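You operate a simulated robot arm through the tools that you are given. There is no shell and no other tool. Be economical: measure what you need, move in short steps, check, and stop when the job is done.

You are at the controls of a simulated two-armed robot. One attempt, no reset.

JOB
Take the dish cloth from the worktop and lay it out flat on the worktop end.
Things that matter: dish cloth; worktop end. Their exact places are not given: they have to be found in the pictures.

It is judged by the outcome, as a careful person would: the job done as asked, and still so three seconds after it is handed in. It fails if anything else is knocked over, pushed out of place, dropped, spilled or broken. Flat cloth is picked up by pressing the open fingertips on it (5 to 10 N) and closing them slowly along it; thin cloth reads only 2 to 8 mm in the jaws.

ROBOT AND FRAMES
Two 6-joint arms with two-finger parallel grippers on one trunk, on a base that drives. Base frame: it is fixed to the floor where the robot stands at the start and does not move with it; the origin is under the middle of the robot, x ahead of it, y to its left, z up; the surface under the hand at the start is at about z = 910. Units: mm, degrees, N and s.
The left shoulder is at the start at [50, 170, 1260], the right one opposite. With the tool pointing down near the work surface each hand reaches from about 500 to 960 mm from the robot's upright axis, wherever it stands, measured 20 degrees to its own side. Places, roughly: worktop end [800, 500, 900]. Payload 1.57 kg a hand.
The TCP of each hand is the grasp point between the finger pads, 30 mm short of the fingertips. In the tool frame z runs along the fingers and y along their closing line. Largest opening 80 mm; finger width 17, thickness 12; the body of the gripper, 40 by 82 mm, starts 80 mm behind the TCP.
Orientation is told as [roll, pitch, yaw] about the base's x, y, z axes, in that order, counted from this pose: with the fingers straight down and closing along the base's y, the tool's x points along the base's -x, its y along +y and its z along -z.

CONTROLS
- The arms move only by the tool jog_arm. It takes "left_commands", "right_commands" or both (then of equal length, played together; a hand with none holds still); each is a list of rows, each a list of 7 numbers: the gripper command, from -1 (shut) to 1 (fully open), values between in proportion, then the shift along the base's x, y, z in units of 200 mm (1.0 is 200 mm), then the turn, a rotation vector about the base's x, y, z in units of 90 degrees (1.0 is 90 degrees). In form: [[jaw, x, y, z, wx, wy, wz], ...]. A call has 1 to 10 rows; each row is the pose to reach, as a shift and turn from the pose commanded when the call began. A call with a number of a shift or a turn outside -1 to 1 is refused whole. Rows are played at 5 a second. More than 50 mm and 8.6 degrees between two rows, or a gripper value outside its range, and nothing of the call is played. Where a pose cannot be reached the arm comes as near as it can. A force on the tool above 40 N (or 10 N above the force at the start of the call, whichever is more), or a blocked arm, ends the call early, and 0.2 s more pass. The fingers move at their own pace (about 45 mm/s each) and stop on an object; they squeeze with about 41 N. The grip force told is the motor's: it shows also when the fingers shut on nothing. Time passes only in rows, and 0.2 s behind the last, so rows that repeat a pose let the fingers close. The reply holds the time, the measured pose of the TCP, the force on the tool along the base axes, the opening and the grip force, in the units named above and with some noise, with the torque about the TCP (base axes, N m) and any sound that the robot's microphone picked up, and new pictures: "pictures" is both (left out), scene, wrist or none (wrist: the cameras of the hands that moved).
- Cameras (640 x 400 px; columns grow to the right, rows downward): "scene" is now at [38.2, 17.3, 1829.2]; the picture's right is [0.21, -0.98, 0.00], its down [-0.73, -0.16, -0.66] and it looks along [0.65, 0.14, -0.75] (base axes); focal length 288 px, centre (320, 200). "left" rides on the left gripper at [72, 7, -122] in its tool frame; the picture's right is [-0.09, 1.00, 0.00], its down [-0.84, -0.08, -0.54] and it looks along [-0.54, -0.05, 0.84] (tool axes); focal length 238 px, centre (320, 200). "right" rides on the right gripper at [72, -7, -122] in its tool frame; the picture's right is [0.09, 1.00, 0.00], its down [-0.84, 0.08, -0.54] and it looks along [-0.54, 0.05, 0.84] (tool axes); focal length 238 px, centre (320, 200).
- raise_lower(by): slides the trunk up (or, below 0, down) by that many mm; the arms and the scene camera ride with it, the base frame stays. It gives what a move gives, with no picture.
- roll_base(legs): drives the robot by 1 to 6 legs, each [ahead, left, turn to the left] in mm, mm and degrees, along the robot's own axes; the way and the turn of a leg run together, so that a leg with both is an arc; at most 1500 mm and 180 degrees a leg. The arms and the cameras ride along, it lands a little off, and it stops where it bumps. It gives what a move gives, and a new picture of the scene camera.
- turn_head(pan, tilt): turns the head with the scene camera to pan (to the left, within 86 degrees either way) and tilt (down, from -29 to 69), counted from straight ahead of the robot. It gives what a move gives, and a new picture of the scene camera.
- point_at(camera, pixels): for up to 12 pixels [column, row] of the newest picture of that camera ("zoom" is the newest enlarged one), the place [x, y, z] in the base frame of the surface seen there, good to about 2 mm. The clock stands still meanwhile.
- zoom(camera, box): a new picture of the part [left, top, right, bottom] of that camera's present view, enlarged. The clock stands still meanwhile.
- close_job(): hands the job in; it is judged then, once.

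Go step by step. Measure first, check grasps and placings, and put right what went wrong. The budget is 80 turns and 260 pictures, counting those below and the enlarged ones. Unless the task says otherwise, let go and move clear before handing in, and close with one line.

The tools are called after ">>>" as name(argument=value, ...) on one line, values as JSON. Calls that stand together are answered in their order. jog_arm: Moves the arms, as the interface text tells. Its arguments: {"type":"object","properties":{"left_commands":{"type":"array","items":{"type":"array","items":{"type":"number"}}},"right_commands":{"type":"array","items":{"type":"array","items":{"type":"number"}}},"pictures":{"type":"string","enum":["both","scene","wrist","none"]}},"required":[]} The other tools are called the same way: raise_lower (by) slides the trunk up or down; roll_base (legs) drives the base; turn_head (pan, tilt) turns the head that bears the scene camera; point_at (camera, pixels) gives the place of the surface under pixels of a picture; zoom (camera, box) takes an enlarged picture of a part of a camera's view; close_job () hands the job in.

At the start:

```text
time: 0.0
left_tcp_pos: [526.2, 508.4, 1149.4]
left_orientation: [0.0, 0.0, 0.1]
left_wrist_force: [0.0, 0.4, 0.4]
left_ft_torque: [0.0, 0.01, -0.02]
left_opening: 80.0
left_grasp_force: 0.2
right_tcp_pos: [731.2, 10.0, 1149.9]
right_orientation: [0.0, -0.1, -0.1]
right_wrist_force: [-0.2, 0.0, -0.6]
right_ft_torque: [-0.01, -0.01, -0.03]
right_opening: 79.8
right_grasp_force: 0.1
trunk travel left (down, up): [-875.0, 95.0]
robot x, y, heading: [-1.1, -0.6, -0.3]
head pan, tilt: [12.3, 48.4]
```

scene: 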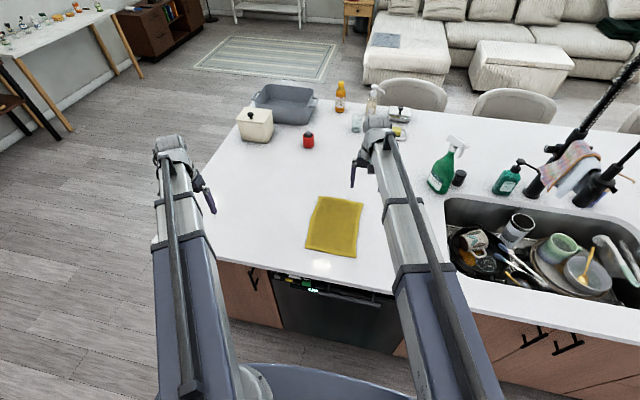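
right: 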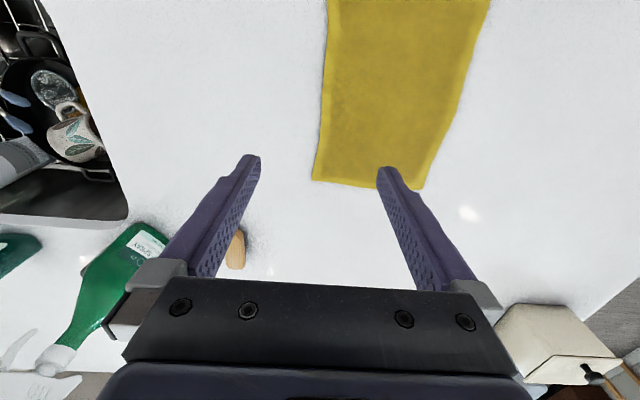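
left: 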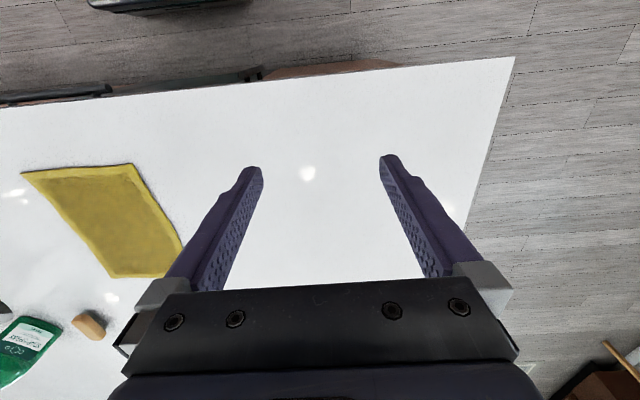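

The yellow cloth lies at scene pixels (318,197) to (355,257), and the clear worktop end is to its left, around (255,190). I'll measure the cloth corners, the worktop edges and the nearby objects.

>>> point_at(camera="scene", pixels=[[319, 198], [362, 204], [354, 256], [306, 247], [335, 228], [240, 125], [182, 236], [255, 140], [308, 146], [270, 190], [300, 120], [200, 245]])

>>> zoom(camera="scene", box=[180, 80, 420, 280])

>>> point_at(camera="left", pixels=[[135, 166], [25, 174], [180, 250], [112, 275], [514, 58], [460, 215], [280, 80]])

```text
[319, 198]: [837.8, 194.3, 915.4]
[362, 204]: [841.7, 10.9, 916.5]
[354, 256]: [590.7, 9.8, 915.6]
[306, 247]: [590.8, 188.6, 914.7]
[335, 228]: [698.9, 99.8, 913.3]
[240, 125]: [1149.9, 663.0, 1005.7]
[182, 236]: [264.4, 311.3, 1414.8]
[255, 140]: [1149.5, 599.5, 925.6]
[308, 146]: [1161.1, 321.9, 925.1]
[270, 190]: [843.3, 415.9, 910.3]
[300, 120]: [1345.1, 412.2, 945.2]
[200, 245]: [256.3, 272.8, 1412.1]
```

```text
2.00 times, centred on (300, 180) of scene
```

zoom: 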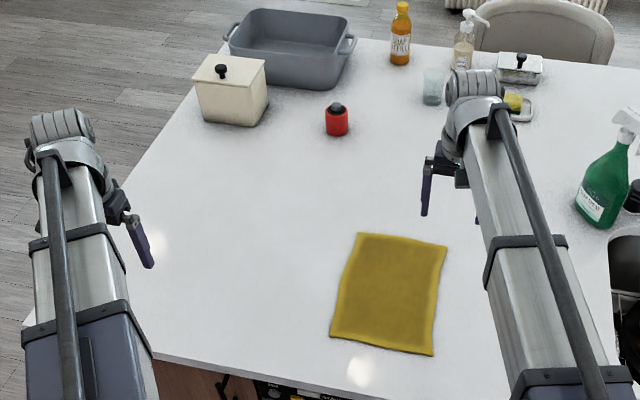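

```text
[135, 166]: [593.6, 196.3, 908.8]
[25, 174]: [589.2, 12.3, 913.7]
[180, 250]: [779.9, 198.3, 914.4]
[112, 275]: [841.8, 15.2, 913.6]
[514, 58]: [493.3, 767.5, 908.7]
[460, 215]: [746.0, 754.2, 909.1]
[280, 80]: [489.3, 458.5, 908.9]
```

The cloth covers x 590–840, y 12–196, with its top at about z 915 and the table at about z 909. The worktop end is clear, with its front edge at x≈490 and left edge at y≈760. I'll centre the robot on the cloth, grip the two near corners, lift it, drive left and lay it down.

>>> roll_base(legs=[[0, 105, 0]])

```text
time: 1.2
left_tcp_pos: [526.4, 617.7, 1149.2]
left_orientation: [-0.1, 0.0, -0.1]
left_wrist_force: [0.7, 0.7, 0.1]
left_ft_torque: [-0.04, 0.0, 0.0]
left_opening: 79.9
left_grasp_force: 0.1
right_tcp_pos: [731.4, 117.8, 1150.9]
right_orientation: [-0.2, -0.1, -0.1]
right_wrist_force: [0.1, 0.3, -0.2]
right_ft_torque: [-0.02, 0.0, -0.01]
right_opening: 79.9
right_grasp_force: 0.0
trunk travel left (down, up): [-875.0, 95.0]
robot x, y, heading: [0.9, 109.9, -0.2]
head pan, tilt: [12.3, 48.4]
```

scene: 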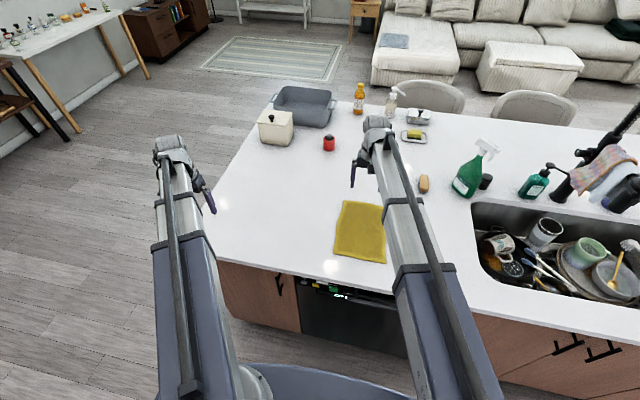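

The robot is now centred on the cloth. I'll bring both hands towards a spot above the near corners, with the jaws partly open at 40 mm (gripper command 0).

>>> jog_arm(left_commands=[[0, 0.08, -0.2, -0.05, 0, 0, 0], [0, 0.16, -0.4, -0.1, 0, 0, 0], [0, 0.25, -0.6, -0.15, 0, 0, 0], [0, 0.34, -0.8, -0.2, 0, 0, 0], [0, 0.43, -1.0, -0.25, 0, 0, 0]], right_commands=[[0, -0.12, -0.075, -0.15, 0, 0, 0], [0, -0.24, -0.15, -0.3, 0, 0, 0], [0, -0.36, -0.225, -0.45, 0, 0, 0], [0, -0.48, -0.3, -0.6, 0, 0, 0], [0, -0.595, -0.375, -0.75, 0, 0, 0]], pictures="none")

>>> jog_arm(left_commands=[[0, 0, -0.22, -0.05, 0, 0, 0], [0, 0, -0.44, -0.1, 0, 0, 0], [0, 0, -0.66, -0.2, 0, 0, 0], [0, 0, -0.88, -0.3, 0, 0, 0], [0, 0, -1.0, -0.5, 0, 0, 0]], pictures="none")

```text
time: 2.4
left_tcp_pos: [618.1, 413.9, 1149.7]
left_orientation: [0.1, 0.1, 0.0]
left_wrist_force: [-0.1, -0.1, 0.3]
left_ft_torque: [0.0, 0.0, 0.01]
left_opening: 40.0
left_grasp_force: 0.0
left hand out of reach, approached as far as the arm can: row 1, 2, 3, 4, 5
right_tcp_pos: [614.8, 44.1, 1149.2]
right_orientation: [0.0, 0.0, -0.1]
right_wrist_force: [0.4, -0.5, 0.8]
right_ft_torque: [0.03, -0.02, 0.01]
right_opening: 40.0
right_grasp_force: 0.1
right hand out of reach, approached as far as the arm can: row 1, 2, 3, 4, 5
trunk travel left (down, up): [-875.0, 95.0]
robot x, y, heading: [0.4, 109.7, -0.0]
head pan, tilt: [12.3, 48.4]
```

```text
time: 3.6
left_tcp_pos: [614.6, 216.7, 1149.6]
left_orientation: [0.0, 0.0, 0.0]
left_wrist_force: [1.1, 0.1, -0.5]
left_ft_torque: [0.01, 0.01, 0.0]
left_opening: 40.0
left_grasp_force: 0.1
left hand out of reach, approached as far as the arm can: row 1, 2, 3, 4, 5
right_tcp_pos: [615.7, 44.5, 1149.6]
right_orientation: [0.0, 0.0, 0.0]
right_wrist_force: [0.4, -0.3, 0.2]
right_ft_torque: [-0.02, 0.03, -0.02]
right_opening: 39.9
right_grasp_force: 0.0
trunk travel left (down, up): [-875.0, 95.0]
robot x, y, heading: [1.0, 106.6, -0.1]
head pan, tilt: [12.3, 48.4]
```

Both hands stayed at z≈1149: they can't go lower at this trunk height. I'll lower the trunk in a safe step and see how the hands follow.

>>> raise_lower(by=-100)

```text
time: 4.9
left_tcp_pos: [615.3, 217.9, 1049.9]
left_orientation: [0.0, 0.0, -0.1]
left_wrist_force: [0.1, 0.1, 0.0]
left_ft_torque: [0.01, -0.04, 0.02]
left_opening: 40.1
left_grasp_force: 0.0
right_tcp_pos: [614.7, 45.1, 1049.6]
right_orientation: [0.0, 0.0, -0.1]
right_wrist_force: [0.2, 0.1, -0.9]
right_ft_torque: [-0.02, -0.01, -0.01]
right_opening: 39.8
right_grasp_force: 0.1
trunk travel left (down, up): [-775.0, 195.0]
robot x, y, heading: [0.4, 106.4, -0.2]
head pan, tilt: [12.3, 48.4]
```

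The hands ride down with the trunk. I'll line up the left hand at y≈167 and test a small downward arm move.

>>> jog_arm(left_commands=[[0, 0, -0.125, -0.05, 0, 0, 0], [0, -0.01, -0.255, -0.1, 0, 0, 0]], right_commands=[[0, 0, 0, -0.05, 0, 0, 0], [0, -0.01, 0, -0.1, 0, 0, 0]])

```text
time: 5.5
left_tcp_pos: [612.2, 166.8, 1049.8]
left_orientation: [0.1, 0.2, 0.0]
left_wrist_force: [0.7, 0.1, 0.3]
left_ft_torque: [0.0, 0.02, 0.01]
left_opening: 40.5
left_grasp_force: 0.0
left hand out of reach, approached as far as the arm can: row 1, 2
right_tcp_pos: [614.9, 45.3, 1050.1]
right_orientation: [-0.1, 0.1, -0.1]
right_wrist_force: [0.9, -0.8, 0.5]
right_ft_torque: [0.02, 0.02, -0.03]
right_opening: 40.1
right_grasp_force: 0.0
right hand out of reach, approached as far as the arm can: row 1, 2
trunk travel left (down, up): [-775.0, 195.0]
robot x, y, heading: [-2.4, 105.1, 0.1]
head pan, tilt: [12.3, 48.4]
```

scene: 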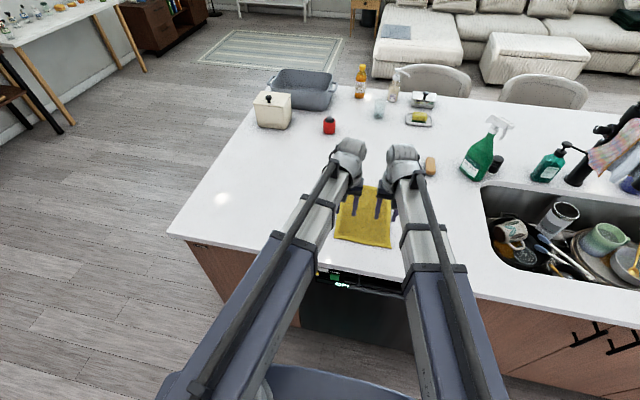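
right: 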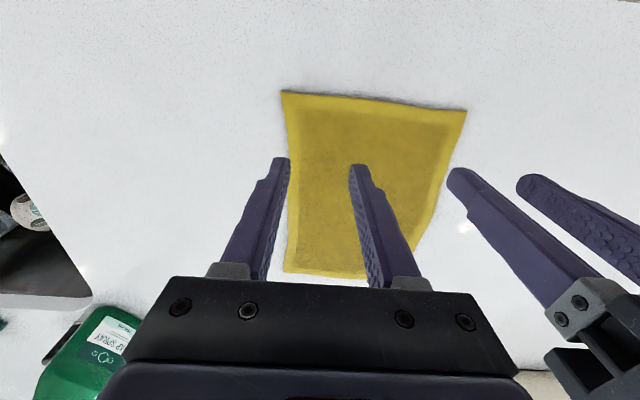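
left: 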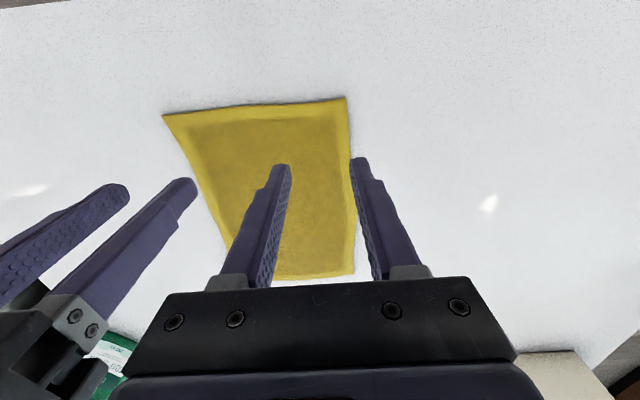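

The jaws are over the near corners, but the arms refuse to move down here. I'll test whether up works, then whether down works after moving forward.

>>> jog_arm(left_commands=[[0, 0, 0, 0.1, 0, 0, 0], [0, 0, 0, 0.2, 0, 0, 0]], right_commands=[[0, 0, 0, 0.1, 0, 0, 0], [0, 0, 0, 0.2, 0, 0, 0]], pictures="none")

>>> jog_arm(left_commands=[[0, 0.2, 0, 0, 0, 0, 0], [0, 0.4, 0, 0, 0, 0, 0], [0, 0.4, 0, -0.2, 0, 0, 0], [0, 0.4, 0, -0.3, 0, 0, 0]], right_commands=[[0, 0.2, 0, 0, 0, 0, 0], [0, 0.4, 0, 0, 0, 0, 0], [0, 0.4, 0, -0.2, 0, 0, 0], [0, 0.4, 0, -0.3, 0, 0, 0]], pictures="none")

```text
time: 6.1
left_tcp_pos: [611.6, 166.6, 1049.2]
left_orientation: [-0.1, 0.0, -0.1]
left_wrist_force: [0.2, -0.4, 0.6]
left_ft_torque: [-0.03, -0.01, -0.03]
left_opening: 40.1
left_grasp_force: 0.1
left hand out of reach, approached as far as the arm can: row 1, 2
right_tcp_pos: [615.6, 44.7, 1050.2]
right_orientation: [-0.1, 0.0, -0.1]
right_wrist_force: [-0.1, -0.1, 0.8]
right_ft_torque: [0.0, -0.01, 0.01]
right_opening: 40.2
right_grasp_force: 0.1
right hand out of reach, approached as far as the arm can: row 1, 2
trunk travel left (down, up): [-775.0, 195.0]
robot x, y, heading: [1.0, 108.4, -0.1]
head pan, tilt: [12.3, 48.4]
```

```text
time: 7.1
left_tcp_pos: [693.1, 168.1, 1049.7]
left_orientation: [0.0, 0.0, -0.1]
left_wrist_force: [-0.5, 0.6, -0.4]
left_ft_torque: [-0.02, 0.02, 0.06]
left_opening: 40.0
left_grasp_force: 0.1
left hand out of reach, approached as far as the arm can: row 3, 4
right_tcp_pos: [696.9, 41.4, 1048.4]
right_orientation: [0.0, -0.1, 0.0]
right_wrist_force: [-0.1, -0.8, 0.0]
right_ft_torque: [0.03, 0.01, 0.01]
right_opening: 40.1
right_grasp_force: 0.0
right hand out of reach, approached as far as the arm can: row 3, 4
trunk travel left (down, up): [-775.0, 195.0]
robot x, y, heading: [1.2, 105.7, -0.2]
head pan, tilt: [12.3, 48.4]
```

The arms move only in the horizontal plane with the tool down, so all height changes must come from the trunk. I'll return to x≈612 and lower to just above the cloth.

>>> jog_arm(left_commands=[[0, -0.2, 0, 0, 0, 0, 0], [0, -0.4, 0, 0, 0, 0, 0]], right_commands=[[0, -0.21, 0.0, 0, 0, 0, 0], [0, -0.42, 0.01, 0, 0, 0, 0]], pictures="none")

>>> raise_lower(by=-95)

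>>> zoom(camera="left", box=[0, 0, 640, 400])

>>> zoom(camera="right", box=[0, 0, 640, 400])

```text
time: 7.7
left_tcp_pos: [613.8, 167.0, 1049.8]
left_orientation: [0.0, -0.1, 0.0]
left_wrist_force: [-0.5, 0.0, 0.4]
left_ft_torque: [-0.03, 0.0, -0.01]
left_opening: 40.0
left_grasp_force: 0.1
right_tcp_pos: [607.9, 45.4, 1049.9]
right_orientation: [0.0, 0.1, -0.2]
right_wrist_force: [0.6, 0.4, -0.4]
right_ft_torque: [-0.03, 0.0, -0.02]
right_opening: 39.8
right_grasp_force: 0.1
trunk travel left (down, up): [-775.0, 195.0]
robot x, y, heading: [-2.5, 105.2, -0.2]
head pan, tilt: [12.3, 48.4]
```

```text
time: 9.0
left_tcp_pos: [614.6, 167.3, 954.0]
left_orientation: [0.0, 0.0, -0.2]
left_wrist_force: [0.8, -0.3, 0.3]
left_ft_torque: [-0.04, -0.02, -0.03]
left_opening: 40.1
left_grasp_force: 0.0
right_tcp_pos: [609.2, 44.7, 953.5]
right_orientation: [0.0, 0.0, -0.1]
right_wrist_force: [-0.2, -0.5, 0.7]
right_ft_torque: [0.02, 0.02, 0.01]
right_opening: 39.9
right_grasp_force: 0.1
trunk travel left (down, up): [-680.0, 290.0]
robot x, y, heading: [-2.5, 109.7, -0.1]
head pan, tilt: [12.3, 48.4]
```

```text
1.00 times, centred on (320, 200) of left (not enlarged: the box is as wide or as high as the picture)
```

zoom: 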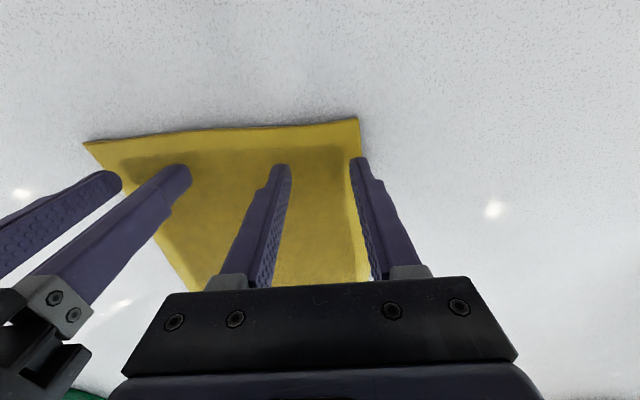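

```text
1.00 times, centred on (320, 200) of right (not enlarged: the box is as wide or as high as the picture)
```

zoom: 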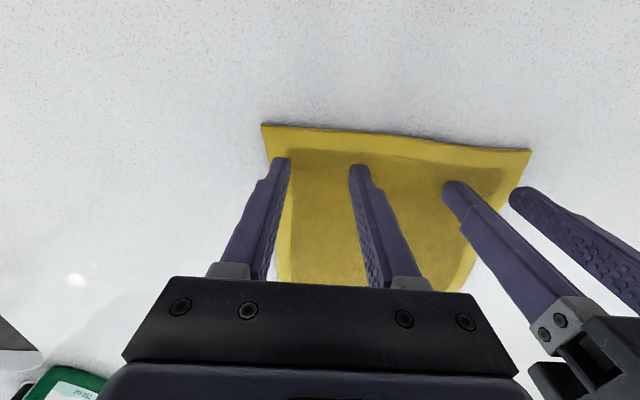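

The fingers hover just above the cloth, with the left hand's outer finger (360,165) on its edge. I'll shift the left hand inward by 9 mm, then press down in small steps.

>>> jog_arm(left_commands=[[0, -0.01, -0.045, 0, 0, 0, 0]], right_commands=[[0, 0.01, 0.005, 0, 0, 0, 0]], pictures="none")

>>> raise_lower(by=-8)

>>> raise_lower(by=-2)

```text
time: 9.4
left_tcp_pos: [614.9, 158.4, 954.2]
left_orientation: [0.0, 0.0, -0.1]
left_wrist_force: [0.4, -0.2, 0.7]
left_ft_torque: [0.02, -0.01, 0.03]
left_opening: 39.8
left_grasp_force: 0.0
right_tcp_pos: [611.0, 44.0, 954.7]
right_orientation: [0.0, 0.1, -0.1]
right_wrist_force: [0.8, 1.2, -0.4]
right_ft_torque: [-0.02, -0.01, 0.01]
right_opening: 40.1
right_grasp_force: 0.2
trunk travel left (down, up): [-680.0, 290.0]
robot x, y, heading: [-0.7, 108.1, -0.2]
head pan, tilt: [12.3, 48.4]
```

```text
time: 10.0
left_tcp_pos: [614.8, 157.4, 947.0]
left_orientation: [0.0, 0.0, -0.1]
left_wrist_force: [0.6, -0.3, -0.1]
left_ft_torque: [0.0, -0.01, -0.01]
left_opening: 40.0
left_grasp_force: 0.1
right_tcp_pos: [610.5, 45.2, 946.5]
right_orientation: [0.1, 0.1, -0.2]
right_wrist_force: [-0.2, 0.2, -1.0]
right_ft_torque: [-0.01, -0.02, -0.01]
right_opening: 40.2
right_grasp_force: 0.0
trunk travel left (down, up): [-672.0, 298.0]
robot x, y, heading: [0.2, 108.6, -0.2]
head pan, tilt: [12.3, 48.4]
```

```text
time: 10.5
left_tcp_pos: [613.4, 157.6, 944.3]
left_orientation: [0.0, 0.0, -0.1]
left_wrist_force: [0.2, 0.4, 1.5]
left_ft_torque: [0.0, 0.0, 0.0]
left_opening: 39.8
left_grasp_force: 0.1
right_tcp_pos: [611.4, 45.6, 944.3]
right_orientation: [0.0, 0.0, -0.1]
right_wrist_force: [-0.1, -0.1, 2.0]
right_ft_torque: [0.04, -0.01, -0.01]
right_opening: 40.0
right_grasp_force: 0.0
trunk travel left (down, up): [-670.0, 300.0]
robot x, y, heading: [3.3, 107.7, -0.2]
head pan, tilt: [12.3, 48.4]
```

First contact shows 1.5–2 N. I'll go down 1 mm more at a time.

>>> raise_lower(by=-1)

>>> raise_lower(by=-1)

```text
time: 11.0
left_tcp_pos: [613.8, 157.9, 943.7]
left_orientation: [0.1, 0.0, 0.0]
left_wrist_force: [0.3, 0.5, 3.5]
left_ft_torque: [0.0, -0.02, -0.03]
left_opening: 39.9
left_grasp_force: 0.1
right_tcp_pos: [611.2, 45.7, 943.6]
right_orientation: [0.0, 0.0, 0.0]
right_wrist_force: [0.6, 0.0, 4.2]
right_ft_torque: [0.03, -0.03, -0.01]
right_opening: 40.0
right_grasp_force: 0.1
trunk travel left (down, up): [-669.0, 301.0]
robot x, y, heading: [2.5, 103.8, -0.1]
head pan, tilt: [12.3, 48.4]
```

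```text
time: 11.5
left_tcp_pos: [613.6, 158.6, 943.1]
left_orientation: [0.0, -0.2, -0.1]
left_wrist_force: [1.9, -0.5, 9.0]
left_ft_torque: [0.01, -0.1, -0.01]
left_opening: 39.9
left_grasp_force: 0.1
right_tcp_pos: [608.9, 45.2, 942.4]
right_orientation: [0.0, -0.1, -0.1]
right_wrist_force: [2.5, 0.7, 10.1]
right_ft_torque: [-0.01, -0.05, 0.01]
right_opening: 39.9
right_grasp_force: 0.1
trunk travel left (down, up): [-668.0, 302.0]
robot x, y, heading: [0.2, 103.5, -0.3]
head pan, tilt: [12.3, 48.4]
```

Both hands press at about 9–10 N, so I'll close the jaws slowly.

>>> jog_arm(left_commands=[[-0.1, 0, 0, 0, 0, 0, 0], [-0.2, 0, 0, 0, 0, 0, 0], [-0.3, 0, 0, 0, 0, 0, 0], [-0.4, 0, 0, 0, 0, 0, 0], [-0.5, 0, 0, 0, 0, 0, 0], [-0.6, 0, 0, 0, 0, 0, 0], [-0.7, 0, 0, 0, 0, 0, 0], [-0.8, 0, 0, 0, 0, 0, 0], [-0.9, 0, 0, 0, 0, 0, 0], [-1, 0, 0, 0, 0, 0, 0]], right_commands=[[-0.1, 0, 0, 0, 0, 0, 0], [-0.2, 0, 0, 0, 0, 0, 0], [-0.3, 0, 0, 0, 0, 0, 0], [-0.4, 0, 0, 0, 0, 0, 0], [-0.5, 0, 0, 0, 0, 0, 0], [-0.6, 0, 0, 0, 0, 0, 0], [-0.7, 0, 0, 0, 0, 0, 0], [-0.8, 0, 0, 0, 0, 0, 0], [-0.9, 0, 0, 0, 0, 0, 0], [-1, 0, 0, 0, 0, 0, 0]], pictures="none")

>>> jog_arm(left_commands=[[-1, 0, 0, 0, 0, 0, 0], [-1, 0, 0, 0, 0, 0, 0]], right_commands=[[-1, 0, 0, 0, 0, 0, 0], [-1, 0, 0, 0, 0, 0, 0]])

```text
time: 13.7
left_tcp_pos: [614.4, 155.3, 944.4]
left_orientation: [-0.3, 0.0, -0.1]
left_wrist_force: [0.4, -22.7, 12.2]
left_ft_torque: [-0.74, -0.01, 0.04]
left_opening: 5.5
left_grasp_force: 26.0
right_tcp_pos: [610.2, 47.0, 942.9]
right_orientation: [0.3, -0.1, -0.1]
right_wrist_force: [-0.5, 21.4, 8.8]
right_ft_torque: [0.67, 0.01, 0.09]
right_opening: 4.2
right_grasp_force: 24.9
trunk travel left (down, up): [-668.0, 302.0]
robot x, y, heading: [1.7, 104.9, 0.3]
head pan, tilt: [12.3, 48.4]
```

```text
time: 14.3
left_tcp_pos: [613.2, 157.1, 942.6]
left_orientation: [-0.3, 0.0, 0.0]
left_wrist_force: [1.7, -25.9, 11.3]
left_ft_torque: [-0.82, -0.04, 0.07]
left_opening: 5.6
left_grasp_force: 25.8
right_tcp_pos: [609.1, 46.0, 943.5]
right_orientation: [0.4, -0.1, -0.1]
right_wrist_force: [-0.7, 25.1, 9.6]
right_ft_torque: [0.75, -0.02, 0.08]
right_opening: 4.6
right_grasp_force: 25.0
trunk travel left (down, up): [-668.0, 302.0]
robot x, y, heading: [0.5, 110.1, -0.0]
head pan, tilt: [12.3, 48.4]
```

scene: 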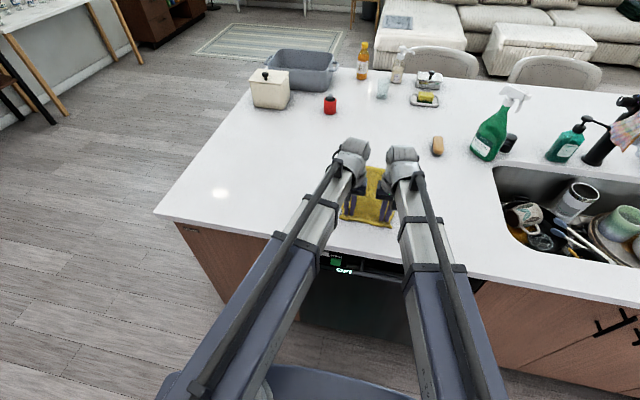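
right: 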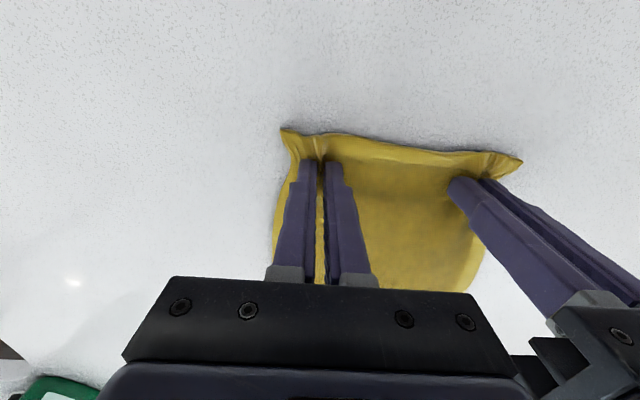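
left: 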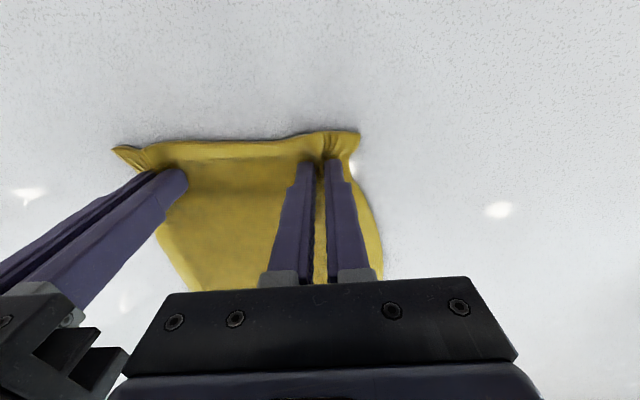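

Both corners are pinched (openings of 5.6 and 4.6 mm), with about 25 N of tension between the hands. I'll ease the hands 3 mm inward each, then lift a little and check.

>>> jog_arm(left_commands=[[-1, 0, -0.008, 0, 0, 0, 0], [-1, 0, -0.015, 0, 0, 0, 0]], right_commands=[[-1, 0, 0.008, 0, 0, 0, 0], [-1, 0, 0.015, 0, 0, 0, 0]], pictures="none")

>>> raise_lower(by=60)

>>> zoom(camera="left", box=[0, 0, 640, 400])

```text
time: 14.9
left_tcp_pos: [613.4, 154.2, 943.2]
left_orientation: [-0.1, 0.0, 0.0]
left_wrist_force: [0.9, -18.1, 12.6]
left_ft_torque: [-0.5, 0.0, 0.06]
left_opening: 4.6
left_grasp_force: 24.8
right_tcp_pos: [609.8, 49.1, 943.5]
right_orientation: [0.1, 0.0, -0.1]
right_wrist_force: [0.8, 15.4, 9.2]
right_ft_torque: [0.44, -0.02, 0.08]
right_opening: 4.2
right_grasp_force: 24.6
trunk travel left (down, up): [-668.0, 302.0]
robot x, y, heading: [2.2, 106.6, -0.3]
head pan, tilt: [12.3, 48.4]
```

```text
time: 15.9
left_tcp_pos: [614.1, 154.4, 1002.1]
left_orientation: [-0.2, 0.0, -0.1]
left_wrist_force: [0.2, -17.8, -0.4]
left_ft_torque: [-0.53, -0.01, 0.05]
left_opening: 4.0
left_grasp_force: 24.7
right_tcp_pos: [611.7, 48.2, 1002.8]
right_orientation: [0.1, 0.0, -0.2]
right_wrist_force: [1.0, 17.4, -0.2]
right_ft_torque: [0.56, 0.01, 0.05]
right_opening: 4.1
right_grasp_force: 24.8
trunk travel left (down, up): [-728.0, 242.0]
robot x, y, heading: [-0.5, 108.4, -0.1]
head pan, tilt: [12.3, 48.4]
```

```text
1.00 times, centred on (320, 200) of left (not enlarged: the box is as wide or as high as the picture)
```

zoom: 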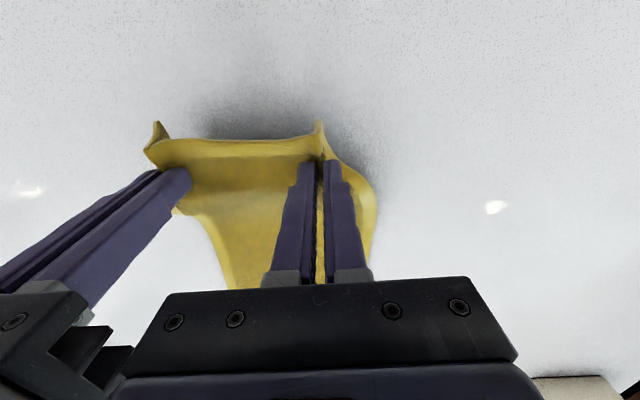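

Both grips hold. I'll lift clear, then drive 400 mm left.

>>> raise_lower(by=205)

>>> roll_base(legs=[[0, 200, 0], [0, 200, 0]])

```text
time: 18.1
left_tcp_pos: [614.5, 154.9, 1207.5]
left_orientation: [-0.1, 0.0, 0.0]
left_wrist_force: [-0.4, -17.4, 1.3]
left_ft_torque: [-0.53, -0.01, 0.05]
left_opening: 4.0
left_grasp_force: 25.5
right_tcp_pos: [611.2, 49.8, 1207.2]
right_orientation: [0.1, 0.0, -0.1]
right_wrist_force: [-0.5, 17.0, -0.3]
right_ft_torque: [0.53, 0.03, 0.04]
right_opening: 4.2
right_grasp_force: 24.3
trunk travel left (down, up): [-933.0, 37.0]
robot x, y, heading: [2.1, 108.3, 0.1]
head pan, tilt: [12.3, 48.4]
```

```text
time: 20.9
left_tcp_pos: [614.4, 558.8, 1207.1]
left_orientation: [-0.2, 0.0, 0.1]
left_wrist_force: [0.7, -16.4, -0.8]
left_ft_torque: [-0.52, -0.02, -0.01]
left_opening: 3.9
left_grasp_force: 25.0
right_tcp_pos: [610.8, 454.3, 1207.8]
right_orientation: [0.2, 0.1, 0.1]
right_wrist_force: [-0.5, 16.9, -0.1]
right_ft_torque: [0.49, 0.0, 0.05]
right_opening: 3.8
right_grasp_force: 24.1
trunk travel left (down, up): [-933.0, 37.0]
robot x, y, heading: [-2.4, 510.1, 0.3]
head pan, tilt: [12.3, 48.4]
```

scene: 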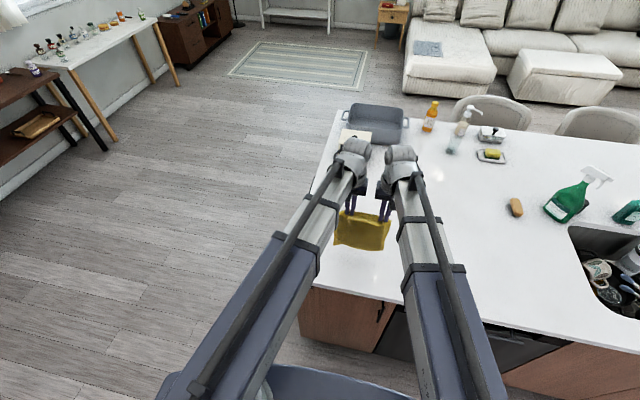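

The cloth hangs freely and is spread between the hands. I'll extend both hands forward to x≈900.

>>> jog_arm(left_commands=[[-1, 0.12, 0, 0, 0, 0, 0], [-1, 0.24, 0, 0, 0, 0, 0], [-1, 0.36, 0, 0, 0, 0, 0], [-1, 0.48, 0, 0, 0, 0, 0], [-1, 0.6, 0, 0, 0, 0, 0], [-1, 0.72, 0, 0, 0, 0, 0]], right_commands=[[-1, 0.12, 0, 0, 0, 0, 0], [-1, 0.24, 0, 0, 0, 0, 0], [-1, 0.36, 0, 0, 0, 0, 0], [-1, 0.48, 0, 0, 0, 0, 0], [-1, 0.6, 0, 0, 0, 0, 0], [-1, 0.73, 0, 0, 0, 0, 0]], pictures="none")

>>> jog_arm(left_commands=[[-1, 0.12, 0, 0, 0, 0, 0], [-1, 0.24, 0, 0, 0, 0, 0], [-1, 0.36, 0, 0, 0, 0, 0], [-1, 0.48, 0, 0, 0, 0, 0], [-1, 0.6, 0, 0, 0, 0, 0], [-1, 0.7, 0, 0, 0, 0, 0]], right_commands=[[-1, 0.12, 0, 0, 0, 0, 0], [-1, 0.24, 0, 0, 0, 0, 0], [-1, 0.36, 0, 0, 0, 0, 0], [-1, 0.48, 0, 0, 0, 0, 0], [-1, 0.6, 0, 0, 0, 0, 0], [-1, 0.7, 0, 0, 0, 0, 0]])

```text
time: 22.3
left_tcp_pos: [760.5, 556.1, 1207.0]
left_orientation: [-0.2, 0.1, 0.1]
left_wrist_force: [0.9, -13.8, -0.2]
left_ft_torque: [-0.43, -0.02, 0.01]
left_opening: 3.6
left_grasp_force: 24.9
right_tcp_pos: [757.4, 452.3, 1205.6]
right_orientation: [0.2, 0.2, 0.2]
right_wrist_force: [-0.5, 13.8, -0.5]
right_ft_torque: [0.39, 0.02, 0.04]
right_opening: 3.8
right_grasp_force: 24.8
trunk travel left (down, up): [-933.0, 37.0]
robot x, y, heading: [-0.2, 508.9, -0.1]
head pan, tilt: [12.3, 48.4]
```

```text
time: 23.7
left_tcp_pos: [898.6, 555.4, 1206.7]
left_orientation: [-0.3, 0.1, 0.1]
left_wrist_force: [1.1, -15.8, -0.3]
left_ft_torque: [-0.47, -0.05, 0.02]
left_opening: 3.9
left_grasp_force: 24.1
right_tcp_pos: [898.7, 451.7, 1206.9]
right_orientation: [0.2, 0.1, 0.1]
right_wrist_force: [-1.5, 14.0, -0.1]
right_ft_torque: [0.47, 0.07, 0.05]
right_opening: 4.0
right_grasp_force: 24.7
trunk travel left (down, up): [-933.0, 37.0]
robot x, y, heading: [-1.1, 503.3, 0.3]
head pan, tilt: [12.3, 48.4]
```

scene: 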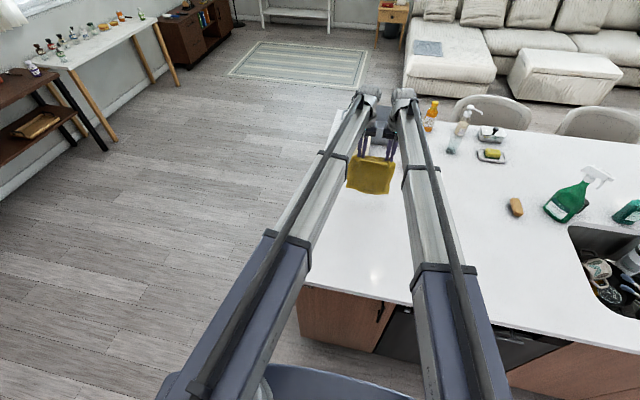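
right: 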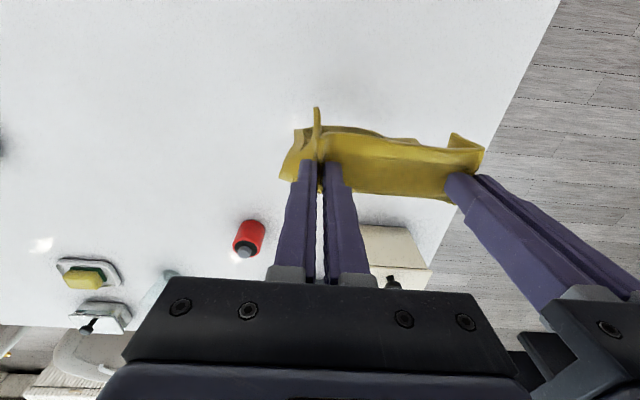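
left: 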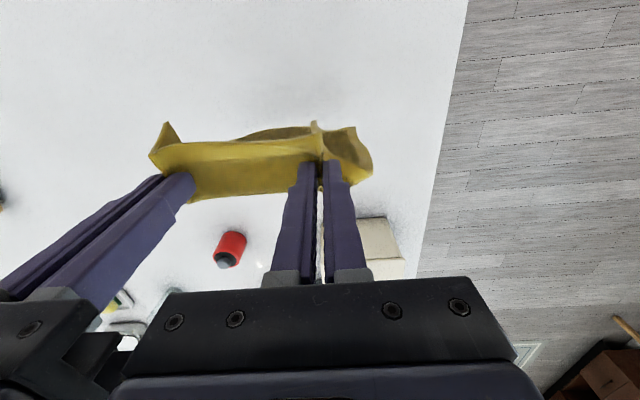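

The cloth hangs at x≈900 over the clear end, and the red object, pot and tray are well beyond it. I'll start to lower: bring the hem onto the table, then alternate pulling back and lowering.

>>> raise_lower(by=-55)

>>> jog_arm(left_commands=[[-1, -0.08, 0, 0, 0, 0, 0], [-1, -0.16, 0, 0, 0, 0, 0]], right_commands=[[-1, -0.08, 0, 0, 0, 0, 0], [-1, -0.16, 0, 0, 0, 0, 0]])

```text
time: 24.7
left_tcp_pos: [897.6, 557.6, 1152.1]
left_orientation: [-0.3, 0.0, 0.2]
left_wrist_force: [1.1, -15.5, 0.5]
left_ft_torque: [-0.42, -0.03, 0.02]
left_opening: 3.6
left_grasp_force: 24.8
right_tcp_pos: [896.7, 452.7, 1152.0]
right_orientation: [0.2, 0.0, 0.2]
right_wrist_force: [-0.6, 15.5, -0.1]
right_ft_torque: [0.47, 0.03, 0.09]
right_opening: 3.8
right_grasp_force: 24.7
trunk travel left (down, up): [-878.0, 92.0]
robot x, y, heading: [0.5, 509.4, 0.5]
head pan, tilt: [12.3, 48.4]
```

```text
time: 25.3
left_tcp_pos: [864.3, 556.7, 1154.2]
left_orientation: [-0.2, 0.0, 0.1]
left_wrist_force: [0.9, -14.9, 0.6]
left_ft_torque: [-0.44, -0.04, 0.04]
left_opening: 4.0
left_grasp_force: 24.7
right_tcp_pos: [864.2, 453.0, 1152.5]
right_orientation: [0.3, 0.0, 0.2]
right_wrist_force: [-0.4, 15.2, 0.7]
right_ft_torque: [0.44, 0.02, 0.07]
right_opening: 3.9
right_grasp_force: 24.9
trunk travel left (down, up): [-878.0, 92.0]
robot x, y, heading: [1.7, 508.1, -0.1]
head pan, tilt: [12.3, 48.4]
```

scene: 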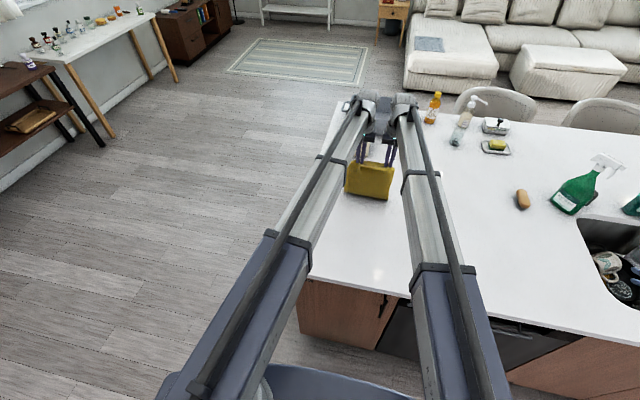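
right: 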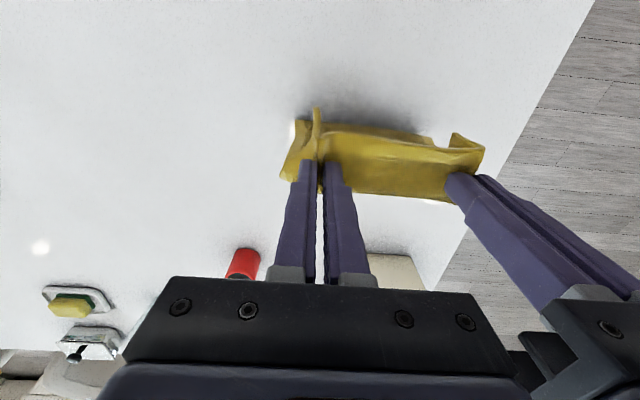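
left: 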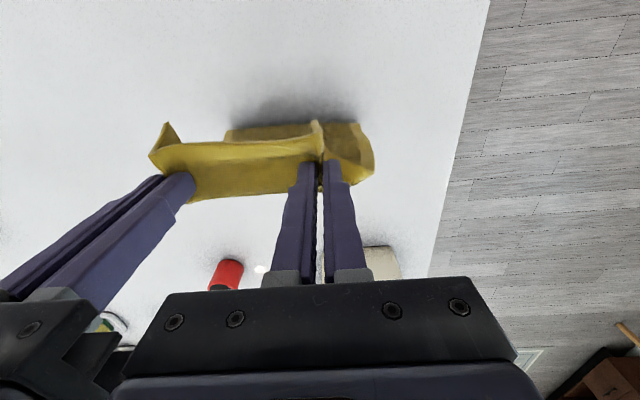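

I'll check where the hem is relative to the table.

>>> point_at(camera="left", pixels=[[350, 126], [300, 128], [235, 134], [368, 165], [240, 188]])

>>> point_at(camera="scene", pixels=[[348, 191], [368, 197], [388, 199], [368, 175]])

```text
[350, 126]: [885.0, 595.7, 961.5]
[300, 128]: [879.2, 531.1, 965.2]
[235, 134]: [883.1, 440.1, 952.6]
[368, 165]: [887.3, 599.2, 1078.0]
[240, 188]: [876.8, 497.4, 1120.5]
```

```text
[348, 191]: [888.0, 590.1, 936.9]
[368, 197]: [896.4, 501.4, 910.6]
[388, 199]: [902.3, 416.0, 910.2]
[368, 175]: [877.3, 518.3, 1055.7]
```

The hem is on the table at x≈895–900, ahead of the hands, which is what I want. I'll keep alternating lowering with pulling back.

>>> raise_lower(by=-28)

>>> jog_arm(left_commands=[[-1, -0.08, 0, 0, 0, 0, 0], [-1, -0.16, 0, 0, 0, 0, 0]], right_commands=[[-1, -0.08, 0, 0, 0, 0, 0], [-1, -0.16, 0, 0, 0, 0, 0]], pictures="none")

>>> raise_lower(by=-32)

>>> jog_arm(left_commands=[[-1, -0.08, 0, 0, 0, 0, 0], [-1, -0.18, 0, 0, 0, 0, 0]], right_commands=[[-1, -0.08, 0, 0, 0, 0, 0], [-1, -0.18, 0, 0, 0, 0, 0]])

```text
time: 26.0
left_tcp_pos: [864.9, 558.4, 1124.2]
left_orientation: [-0.1, 0.1, 0.0]
left_wrist_force: [0.6, -14.4, 0.0]
left_ft_torque: [-0.43, -0.04, 0.07]
left_opening: 3.5
left_grasp_force: 24.4
right_tcp_pos: [864.6, 453.0, 1123.9]
right_orientation: [0.3, 0.1, 0.2]
right_wrist_force: [-1.0, 14.4, 0.0]
right_ft_torque: [0.42, 0.02, 0.05]
right_opening: 3.6
right_grasp_force: 24.8
trunk travel left (down, up): [-850.0, 120.0]
robot x, y, heading: [-0.8, 509.3, 0.0]
head pan, tilt: [12.3, 48.4]
```

```text
time: 26.6
left_tcp_pos: [832.4, 556.7, 1124.4]
left_orientation: [-0.1, 0.1, 0.0]
left_wrist_force: [1.5, -13.7, -0.2]
left_ft_torque: [-0.38, -0.03, 0.04]
left_opening: 3.5
left_grasp_force: 25.4
right_tcp_pos: [833.2, 453.5, 1125.2]
right_orientation: [0.2, 0.1, 0.1]
right_wrist_force: [-0.5, 13.2, 0.1]
right_ft_torque: [0.4, 0.05, 0.05]
right_opening: 3.9
right_grasp_force: 24.4
trunk travel left (down, up): [-850.0, 120.0]
robot x, y, heading: [-1.6, 509.1, 0.1]
head pan, tilt: [12.3, 48.4]
```

```text
time: 27.4
left_tcp_pos: [834.5, 556.9, 1093.0]
left_orientation: [-0.1, 0.0, 0.0]
left_wrist_force: [1.9, -12.7, 0.4]
left_ft_torque: [-0.36, -0.04, 0.02]
left_opening: 3.8
left_grasp_force: 24.0
right_tcp_pos: [834.2, 453.7, 1093.0]
right_orientation: [0.1, 0.0, 0.3]
right_wrist_force: [-0.4, 11.5, 0.4]
right_ft_torque: [0.32, 0.02, 0.04]
right_opening: 3.8
right_grasp_force: 24.7
trunk travel left (down, up): [-818.0, 152.0]
robot x, y, heading: [-2.4, 507.3, 0.1]
head pan, tilt: [12.3, 48.4]
```

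```text
time: 28.0
left_tcp_pos: [798.5, 555.6, 1091.1]
left_orientation: [-0.1, 0.1, 0.1]
left_wrist_force: [0.9, -10.8, 0.4]
left_ft_torque: [-0.31, -0.04, 0.07]
left_opening: 3.5
left_grasp_force: 25.3
right_tcp_pos: [797.3, 454.2, 1092.9]
right_orientation: [0.1, 0.0, 0.1]
right_wrist_force: [-1.0, 10.8, 0.7]
right_ft_torque: [0.27, 0.02, 0.07]
right_opening: 3.5
right_grasp_force: 24.5
trunk travel left (down, up): [-818.0, 152.0]
robot x, y, heading: [-1.1, 506.3, 0.3]
head pan, tilt: [12.3, 48.4]
```

scene: 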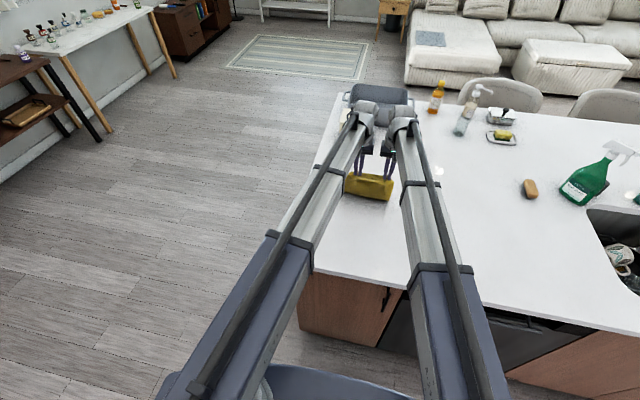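
right: 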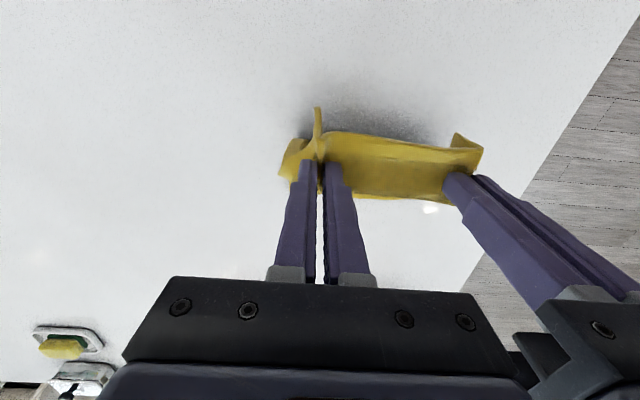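
left: 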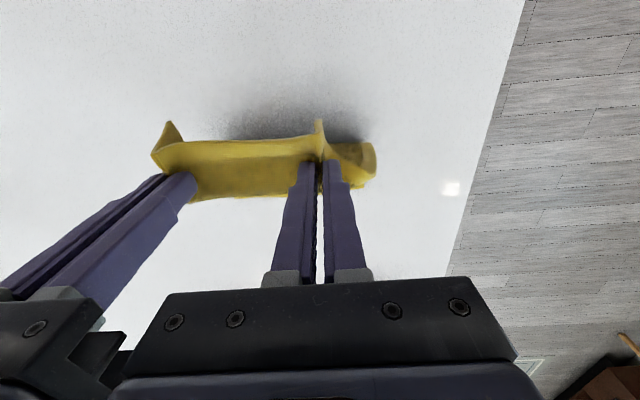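

I'll check whether the hem stayed at x≈900 or slid.

>>> point_at(camera="scene", pixels=[[368, 199], [368, 194], [368, 188], [368, 182], [388, 199], [350, 192]])

>>> point_at(camera="left", pixels=[[260, 196], [372, 170], [365, 185], [260, 180]])

>>> zoom(camera="scene", box=[300, 130, 440, 230])

```text
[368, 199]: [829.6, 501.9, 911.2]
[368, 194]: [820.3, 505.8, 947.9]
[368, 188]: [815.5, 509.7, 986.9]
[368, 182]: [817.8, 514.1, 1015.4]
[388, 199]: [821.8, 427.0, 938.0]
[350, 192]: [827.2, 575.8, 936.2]
```

```text
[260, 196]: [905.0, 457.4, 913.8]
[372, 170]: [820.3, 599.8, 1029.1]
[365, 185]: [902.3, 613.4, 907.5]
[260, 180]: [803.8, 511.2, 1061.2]
```

```text
4.00 times, centred on (370, 180) of scene
```

zoom: 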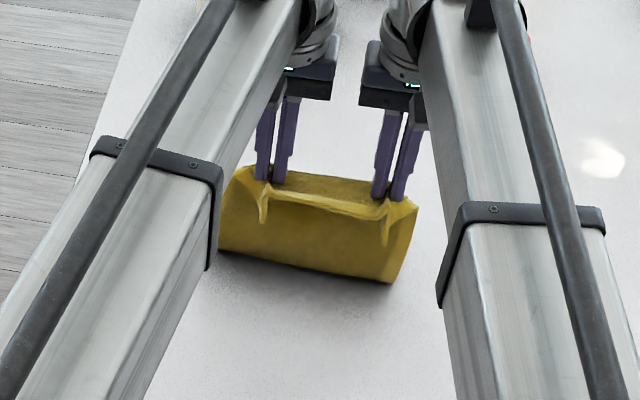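

The far part already lies flat out to x≈905 and the fold line is at x≈825, so laying works. I'll continue.

>>> raise_lower(by=-38)

>>> jog_arm(left_commands=[[-1, -0.09, 0, 0, 0, 0, 0], [-1, -0.18, 0, 0, 0, 0, 0]], right_commands=[[-1, -0.09, 0, 0, 0, 0, 0], [-1, -0.18, 0, 0, 0, 0, 0]], pictures="none")

>>> raise_lower(by=-38)

>>> jog_arm(left_commands=[[-1, -0.09, 0, 0, 0, 0, 0], [-1, -0.17, 0, 0, 0, 0, 0]], right_commands=[[-1, -0.09, 0, 0, 0, 0, 0], [-1, -0.17, 0, 0, 0, 0, 0]], pictures="none")

>>> raise_lower(by=-35)

>>> jog_arm(left_commands=[[-1, -0.06, 0, 0, 0, 0, 0], [-1, -0.12, 0, 0, 0, 0, 0]], right_commands=[[-1, -0.06, 0, 0, 0, 0, 0], [-1, -0.12, 0, 0, 0, 0, 0]])

>>> zoom(camera="scene", box=[300, 150, 440, 250])

```text
time: 28.8
left_tcp_pos: [797.9, 556.1, 1055.6]
left_orientation: [-0.1, 0.0, 0.1]
left_wrist_force: [0.5, -10.4, -1.3]
left_ft_torque: [-0.29, 0.0, 0.0]
left_opening: 3.4
left_grasp_force: 24.8
right_tcp_pos: [798.5, 454.3, 1055.6]
right_orientation: [0.1, 0.0, 0.3]
right_wrist_force: [-0.7, 9.1, 0.0]
right_ft_torque: [0.25, 0.02, 0.02]
right_opening: 3.9
right_grasp_force: 24.7
trunk travel left (down, up): [-780.0, 190.0]
robot x, y, heading: [0.3, 507.9, -0.0]
head pan, tilt: [12.3, 48.4]
```

```text
time: 29.4
left_tcp_pos: [760.0, 558.2, 1055.3]
left_orientation: [-0.1, 0.0, 0.0]
left_wrist_force: [0.3, -9.9, -0.3]
left_ft_torque: [-0.28, -0.03, 0.04]
left_opening: 3.7
left_grasp_force: 24.7
right_tcp_pos: [761.1, 454.5, 1053.9]
right_orientation: [0.0, 0.0, 0.1]
right_wrist_force: [-0.6, 9.9, 0.0]
right_ft_torque: [0.28, 0.02, 0.02]
right_opening: 3.6
right_grasp_force: 25.4
trunk travel left (down, up): [-780.0, 190.0]
robot x, y, heading: [2.0, 510.9, 0.1]
head pan, tilt: [12.3, 48.4]
```

```text
time: 30.2
left_tcp_pos: [762.5, 558.0, 1016.4]
left_orientation: [0.0, 0.0, 0.1]
left_wrist_force: [0.7, -10.3, -0.5]
left_ft_torque: [-0.32, 0.0, 0.02]
left_opening: 3.6
left_grasp_force: 24.5
right_tcp_pos: [761.1, 454.4, 1016.9]
right_orientation: [0.2, 0.0, 0.2]
right_wrist_force: [-0.3, 9.6, -0.7]
right_ft_torque: [0.29, 0.03, -0.01]
right_opening: 3.8
right_grasp_force: 24.8
trunk travel left (down, up): [-742.0, 228.0]
robot x, y, heading: [-0.6, 510.2, 0.0]
head pan, tilt: [12.3, 48.4]
```

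```text
time: 30.8
left_tcp_pos: [729.0, 557.4, 1016.8]
left_orientation: [-0.1, 0.0, 0.1]
left_wrist_force: [0.3, -10.6, -0.7]
left_ft_torque: [-0.3, -0.02, 0.02]
left_opening: 3.7
left_grasp_force: 24.8
right_tcp_pos: [728.4, 455.4, 1017.0]
right_orientation: [0.0, 0.0, 0.2]
right_wrist_force: [-0.3, 10.0, 1.0]
right_ft_torque: [0.3, 0.03, 0.05]
right_opening: 3.7
right_grasp_force: 24.7
trunk travel left (down, up): [-742.0, 228.0]
robot x, y, heading: [-2.3, 509.8, 0.2]
head pan, tilt: [12.3, 48.4]
```

```text
time: 31.6
left_tcp_pos: [729.2, 556.0, 980.9]
left_orientation: [-0.1, 0.0, 0.1]
left_wrist_force: [0.3, -9.4, 1.3]
left_ft_torque: [-0.29, 0.0, 0.02]
left_opening: 3.4
left_grasp_force: 24.2
right_tcp_pos: [729.2, 453.9, 980.9]
right_orientation: [0.1, 0.0, 0.2]
right_wrist_force: [-0.4, 9.0, 0.2]
right_ft_torque: [0.28, 0.0, 0.05]
right_opening: 3.8
right_grasp_force: 25.1
trunk travel left (down, up): [-707.0, 263.0]
robot x, y, heading: [-0.2, 506.1, 0.2]
head pan, tilt: [12.3, 48.4]
```

```text
time: 32.2
left_tcp_pos: [703.2, 555.8, 982.0]
left_orientation: [0.0, 0.0, 0.1]
left_wrist_force: [1.0, -10.7, 0.3]
left_ft_torque: [-0.33, -0.02, 0.01]
left_opening: 3.8
left_grasp_force: 24.7
right_tcp_pos: [705.3, 453.6, 982.3]
right_orientation: [0.1, -0.1, 0.2]
right_wrist_force: [-1.4, 11.5, 0.3]
right_ft_torque: [0.28, 0.01, 0.02]
right_opening: 3.8
right_grasp_force: 24.6
trunk travel left (down, up): [-707.0, 263.0]
robot x, y, heading: [-0.2, 508.0, 0.2]
head pan, tilt: [12.3, 48.4]
```

scene: 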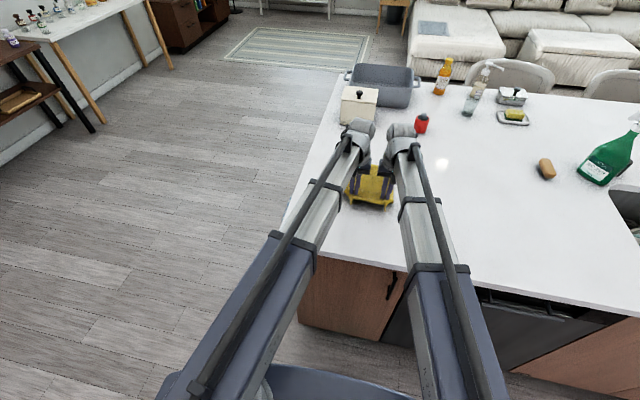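
right: 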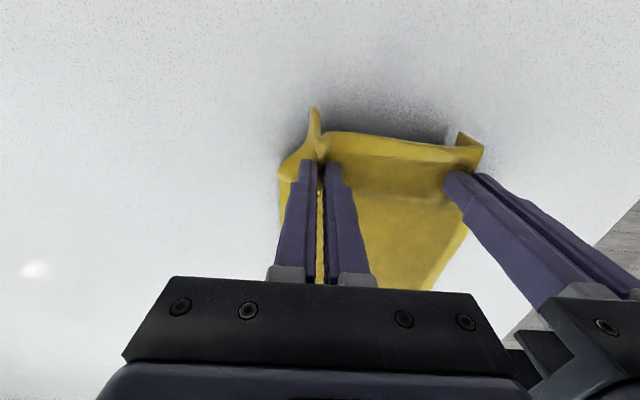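
left: 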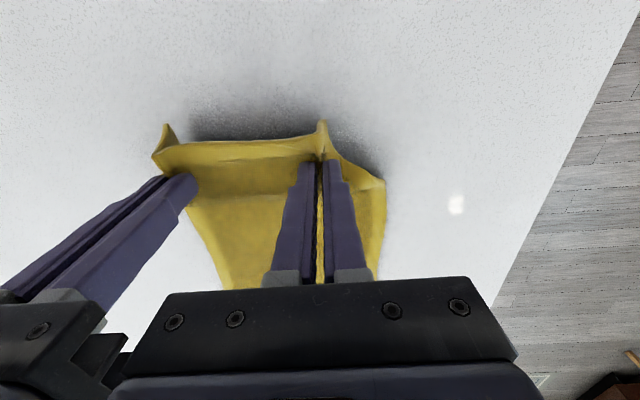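

```text
4.00 times, centred on (370, 200) of scene
```

zoom: 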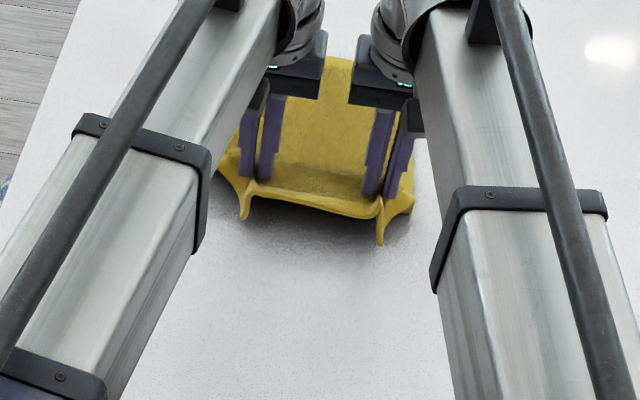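

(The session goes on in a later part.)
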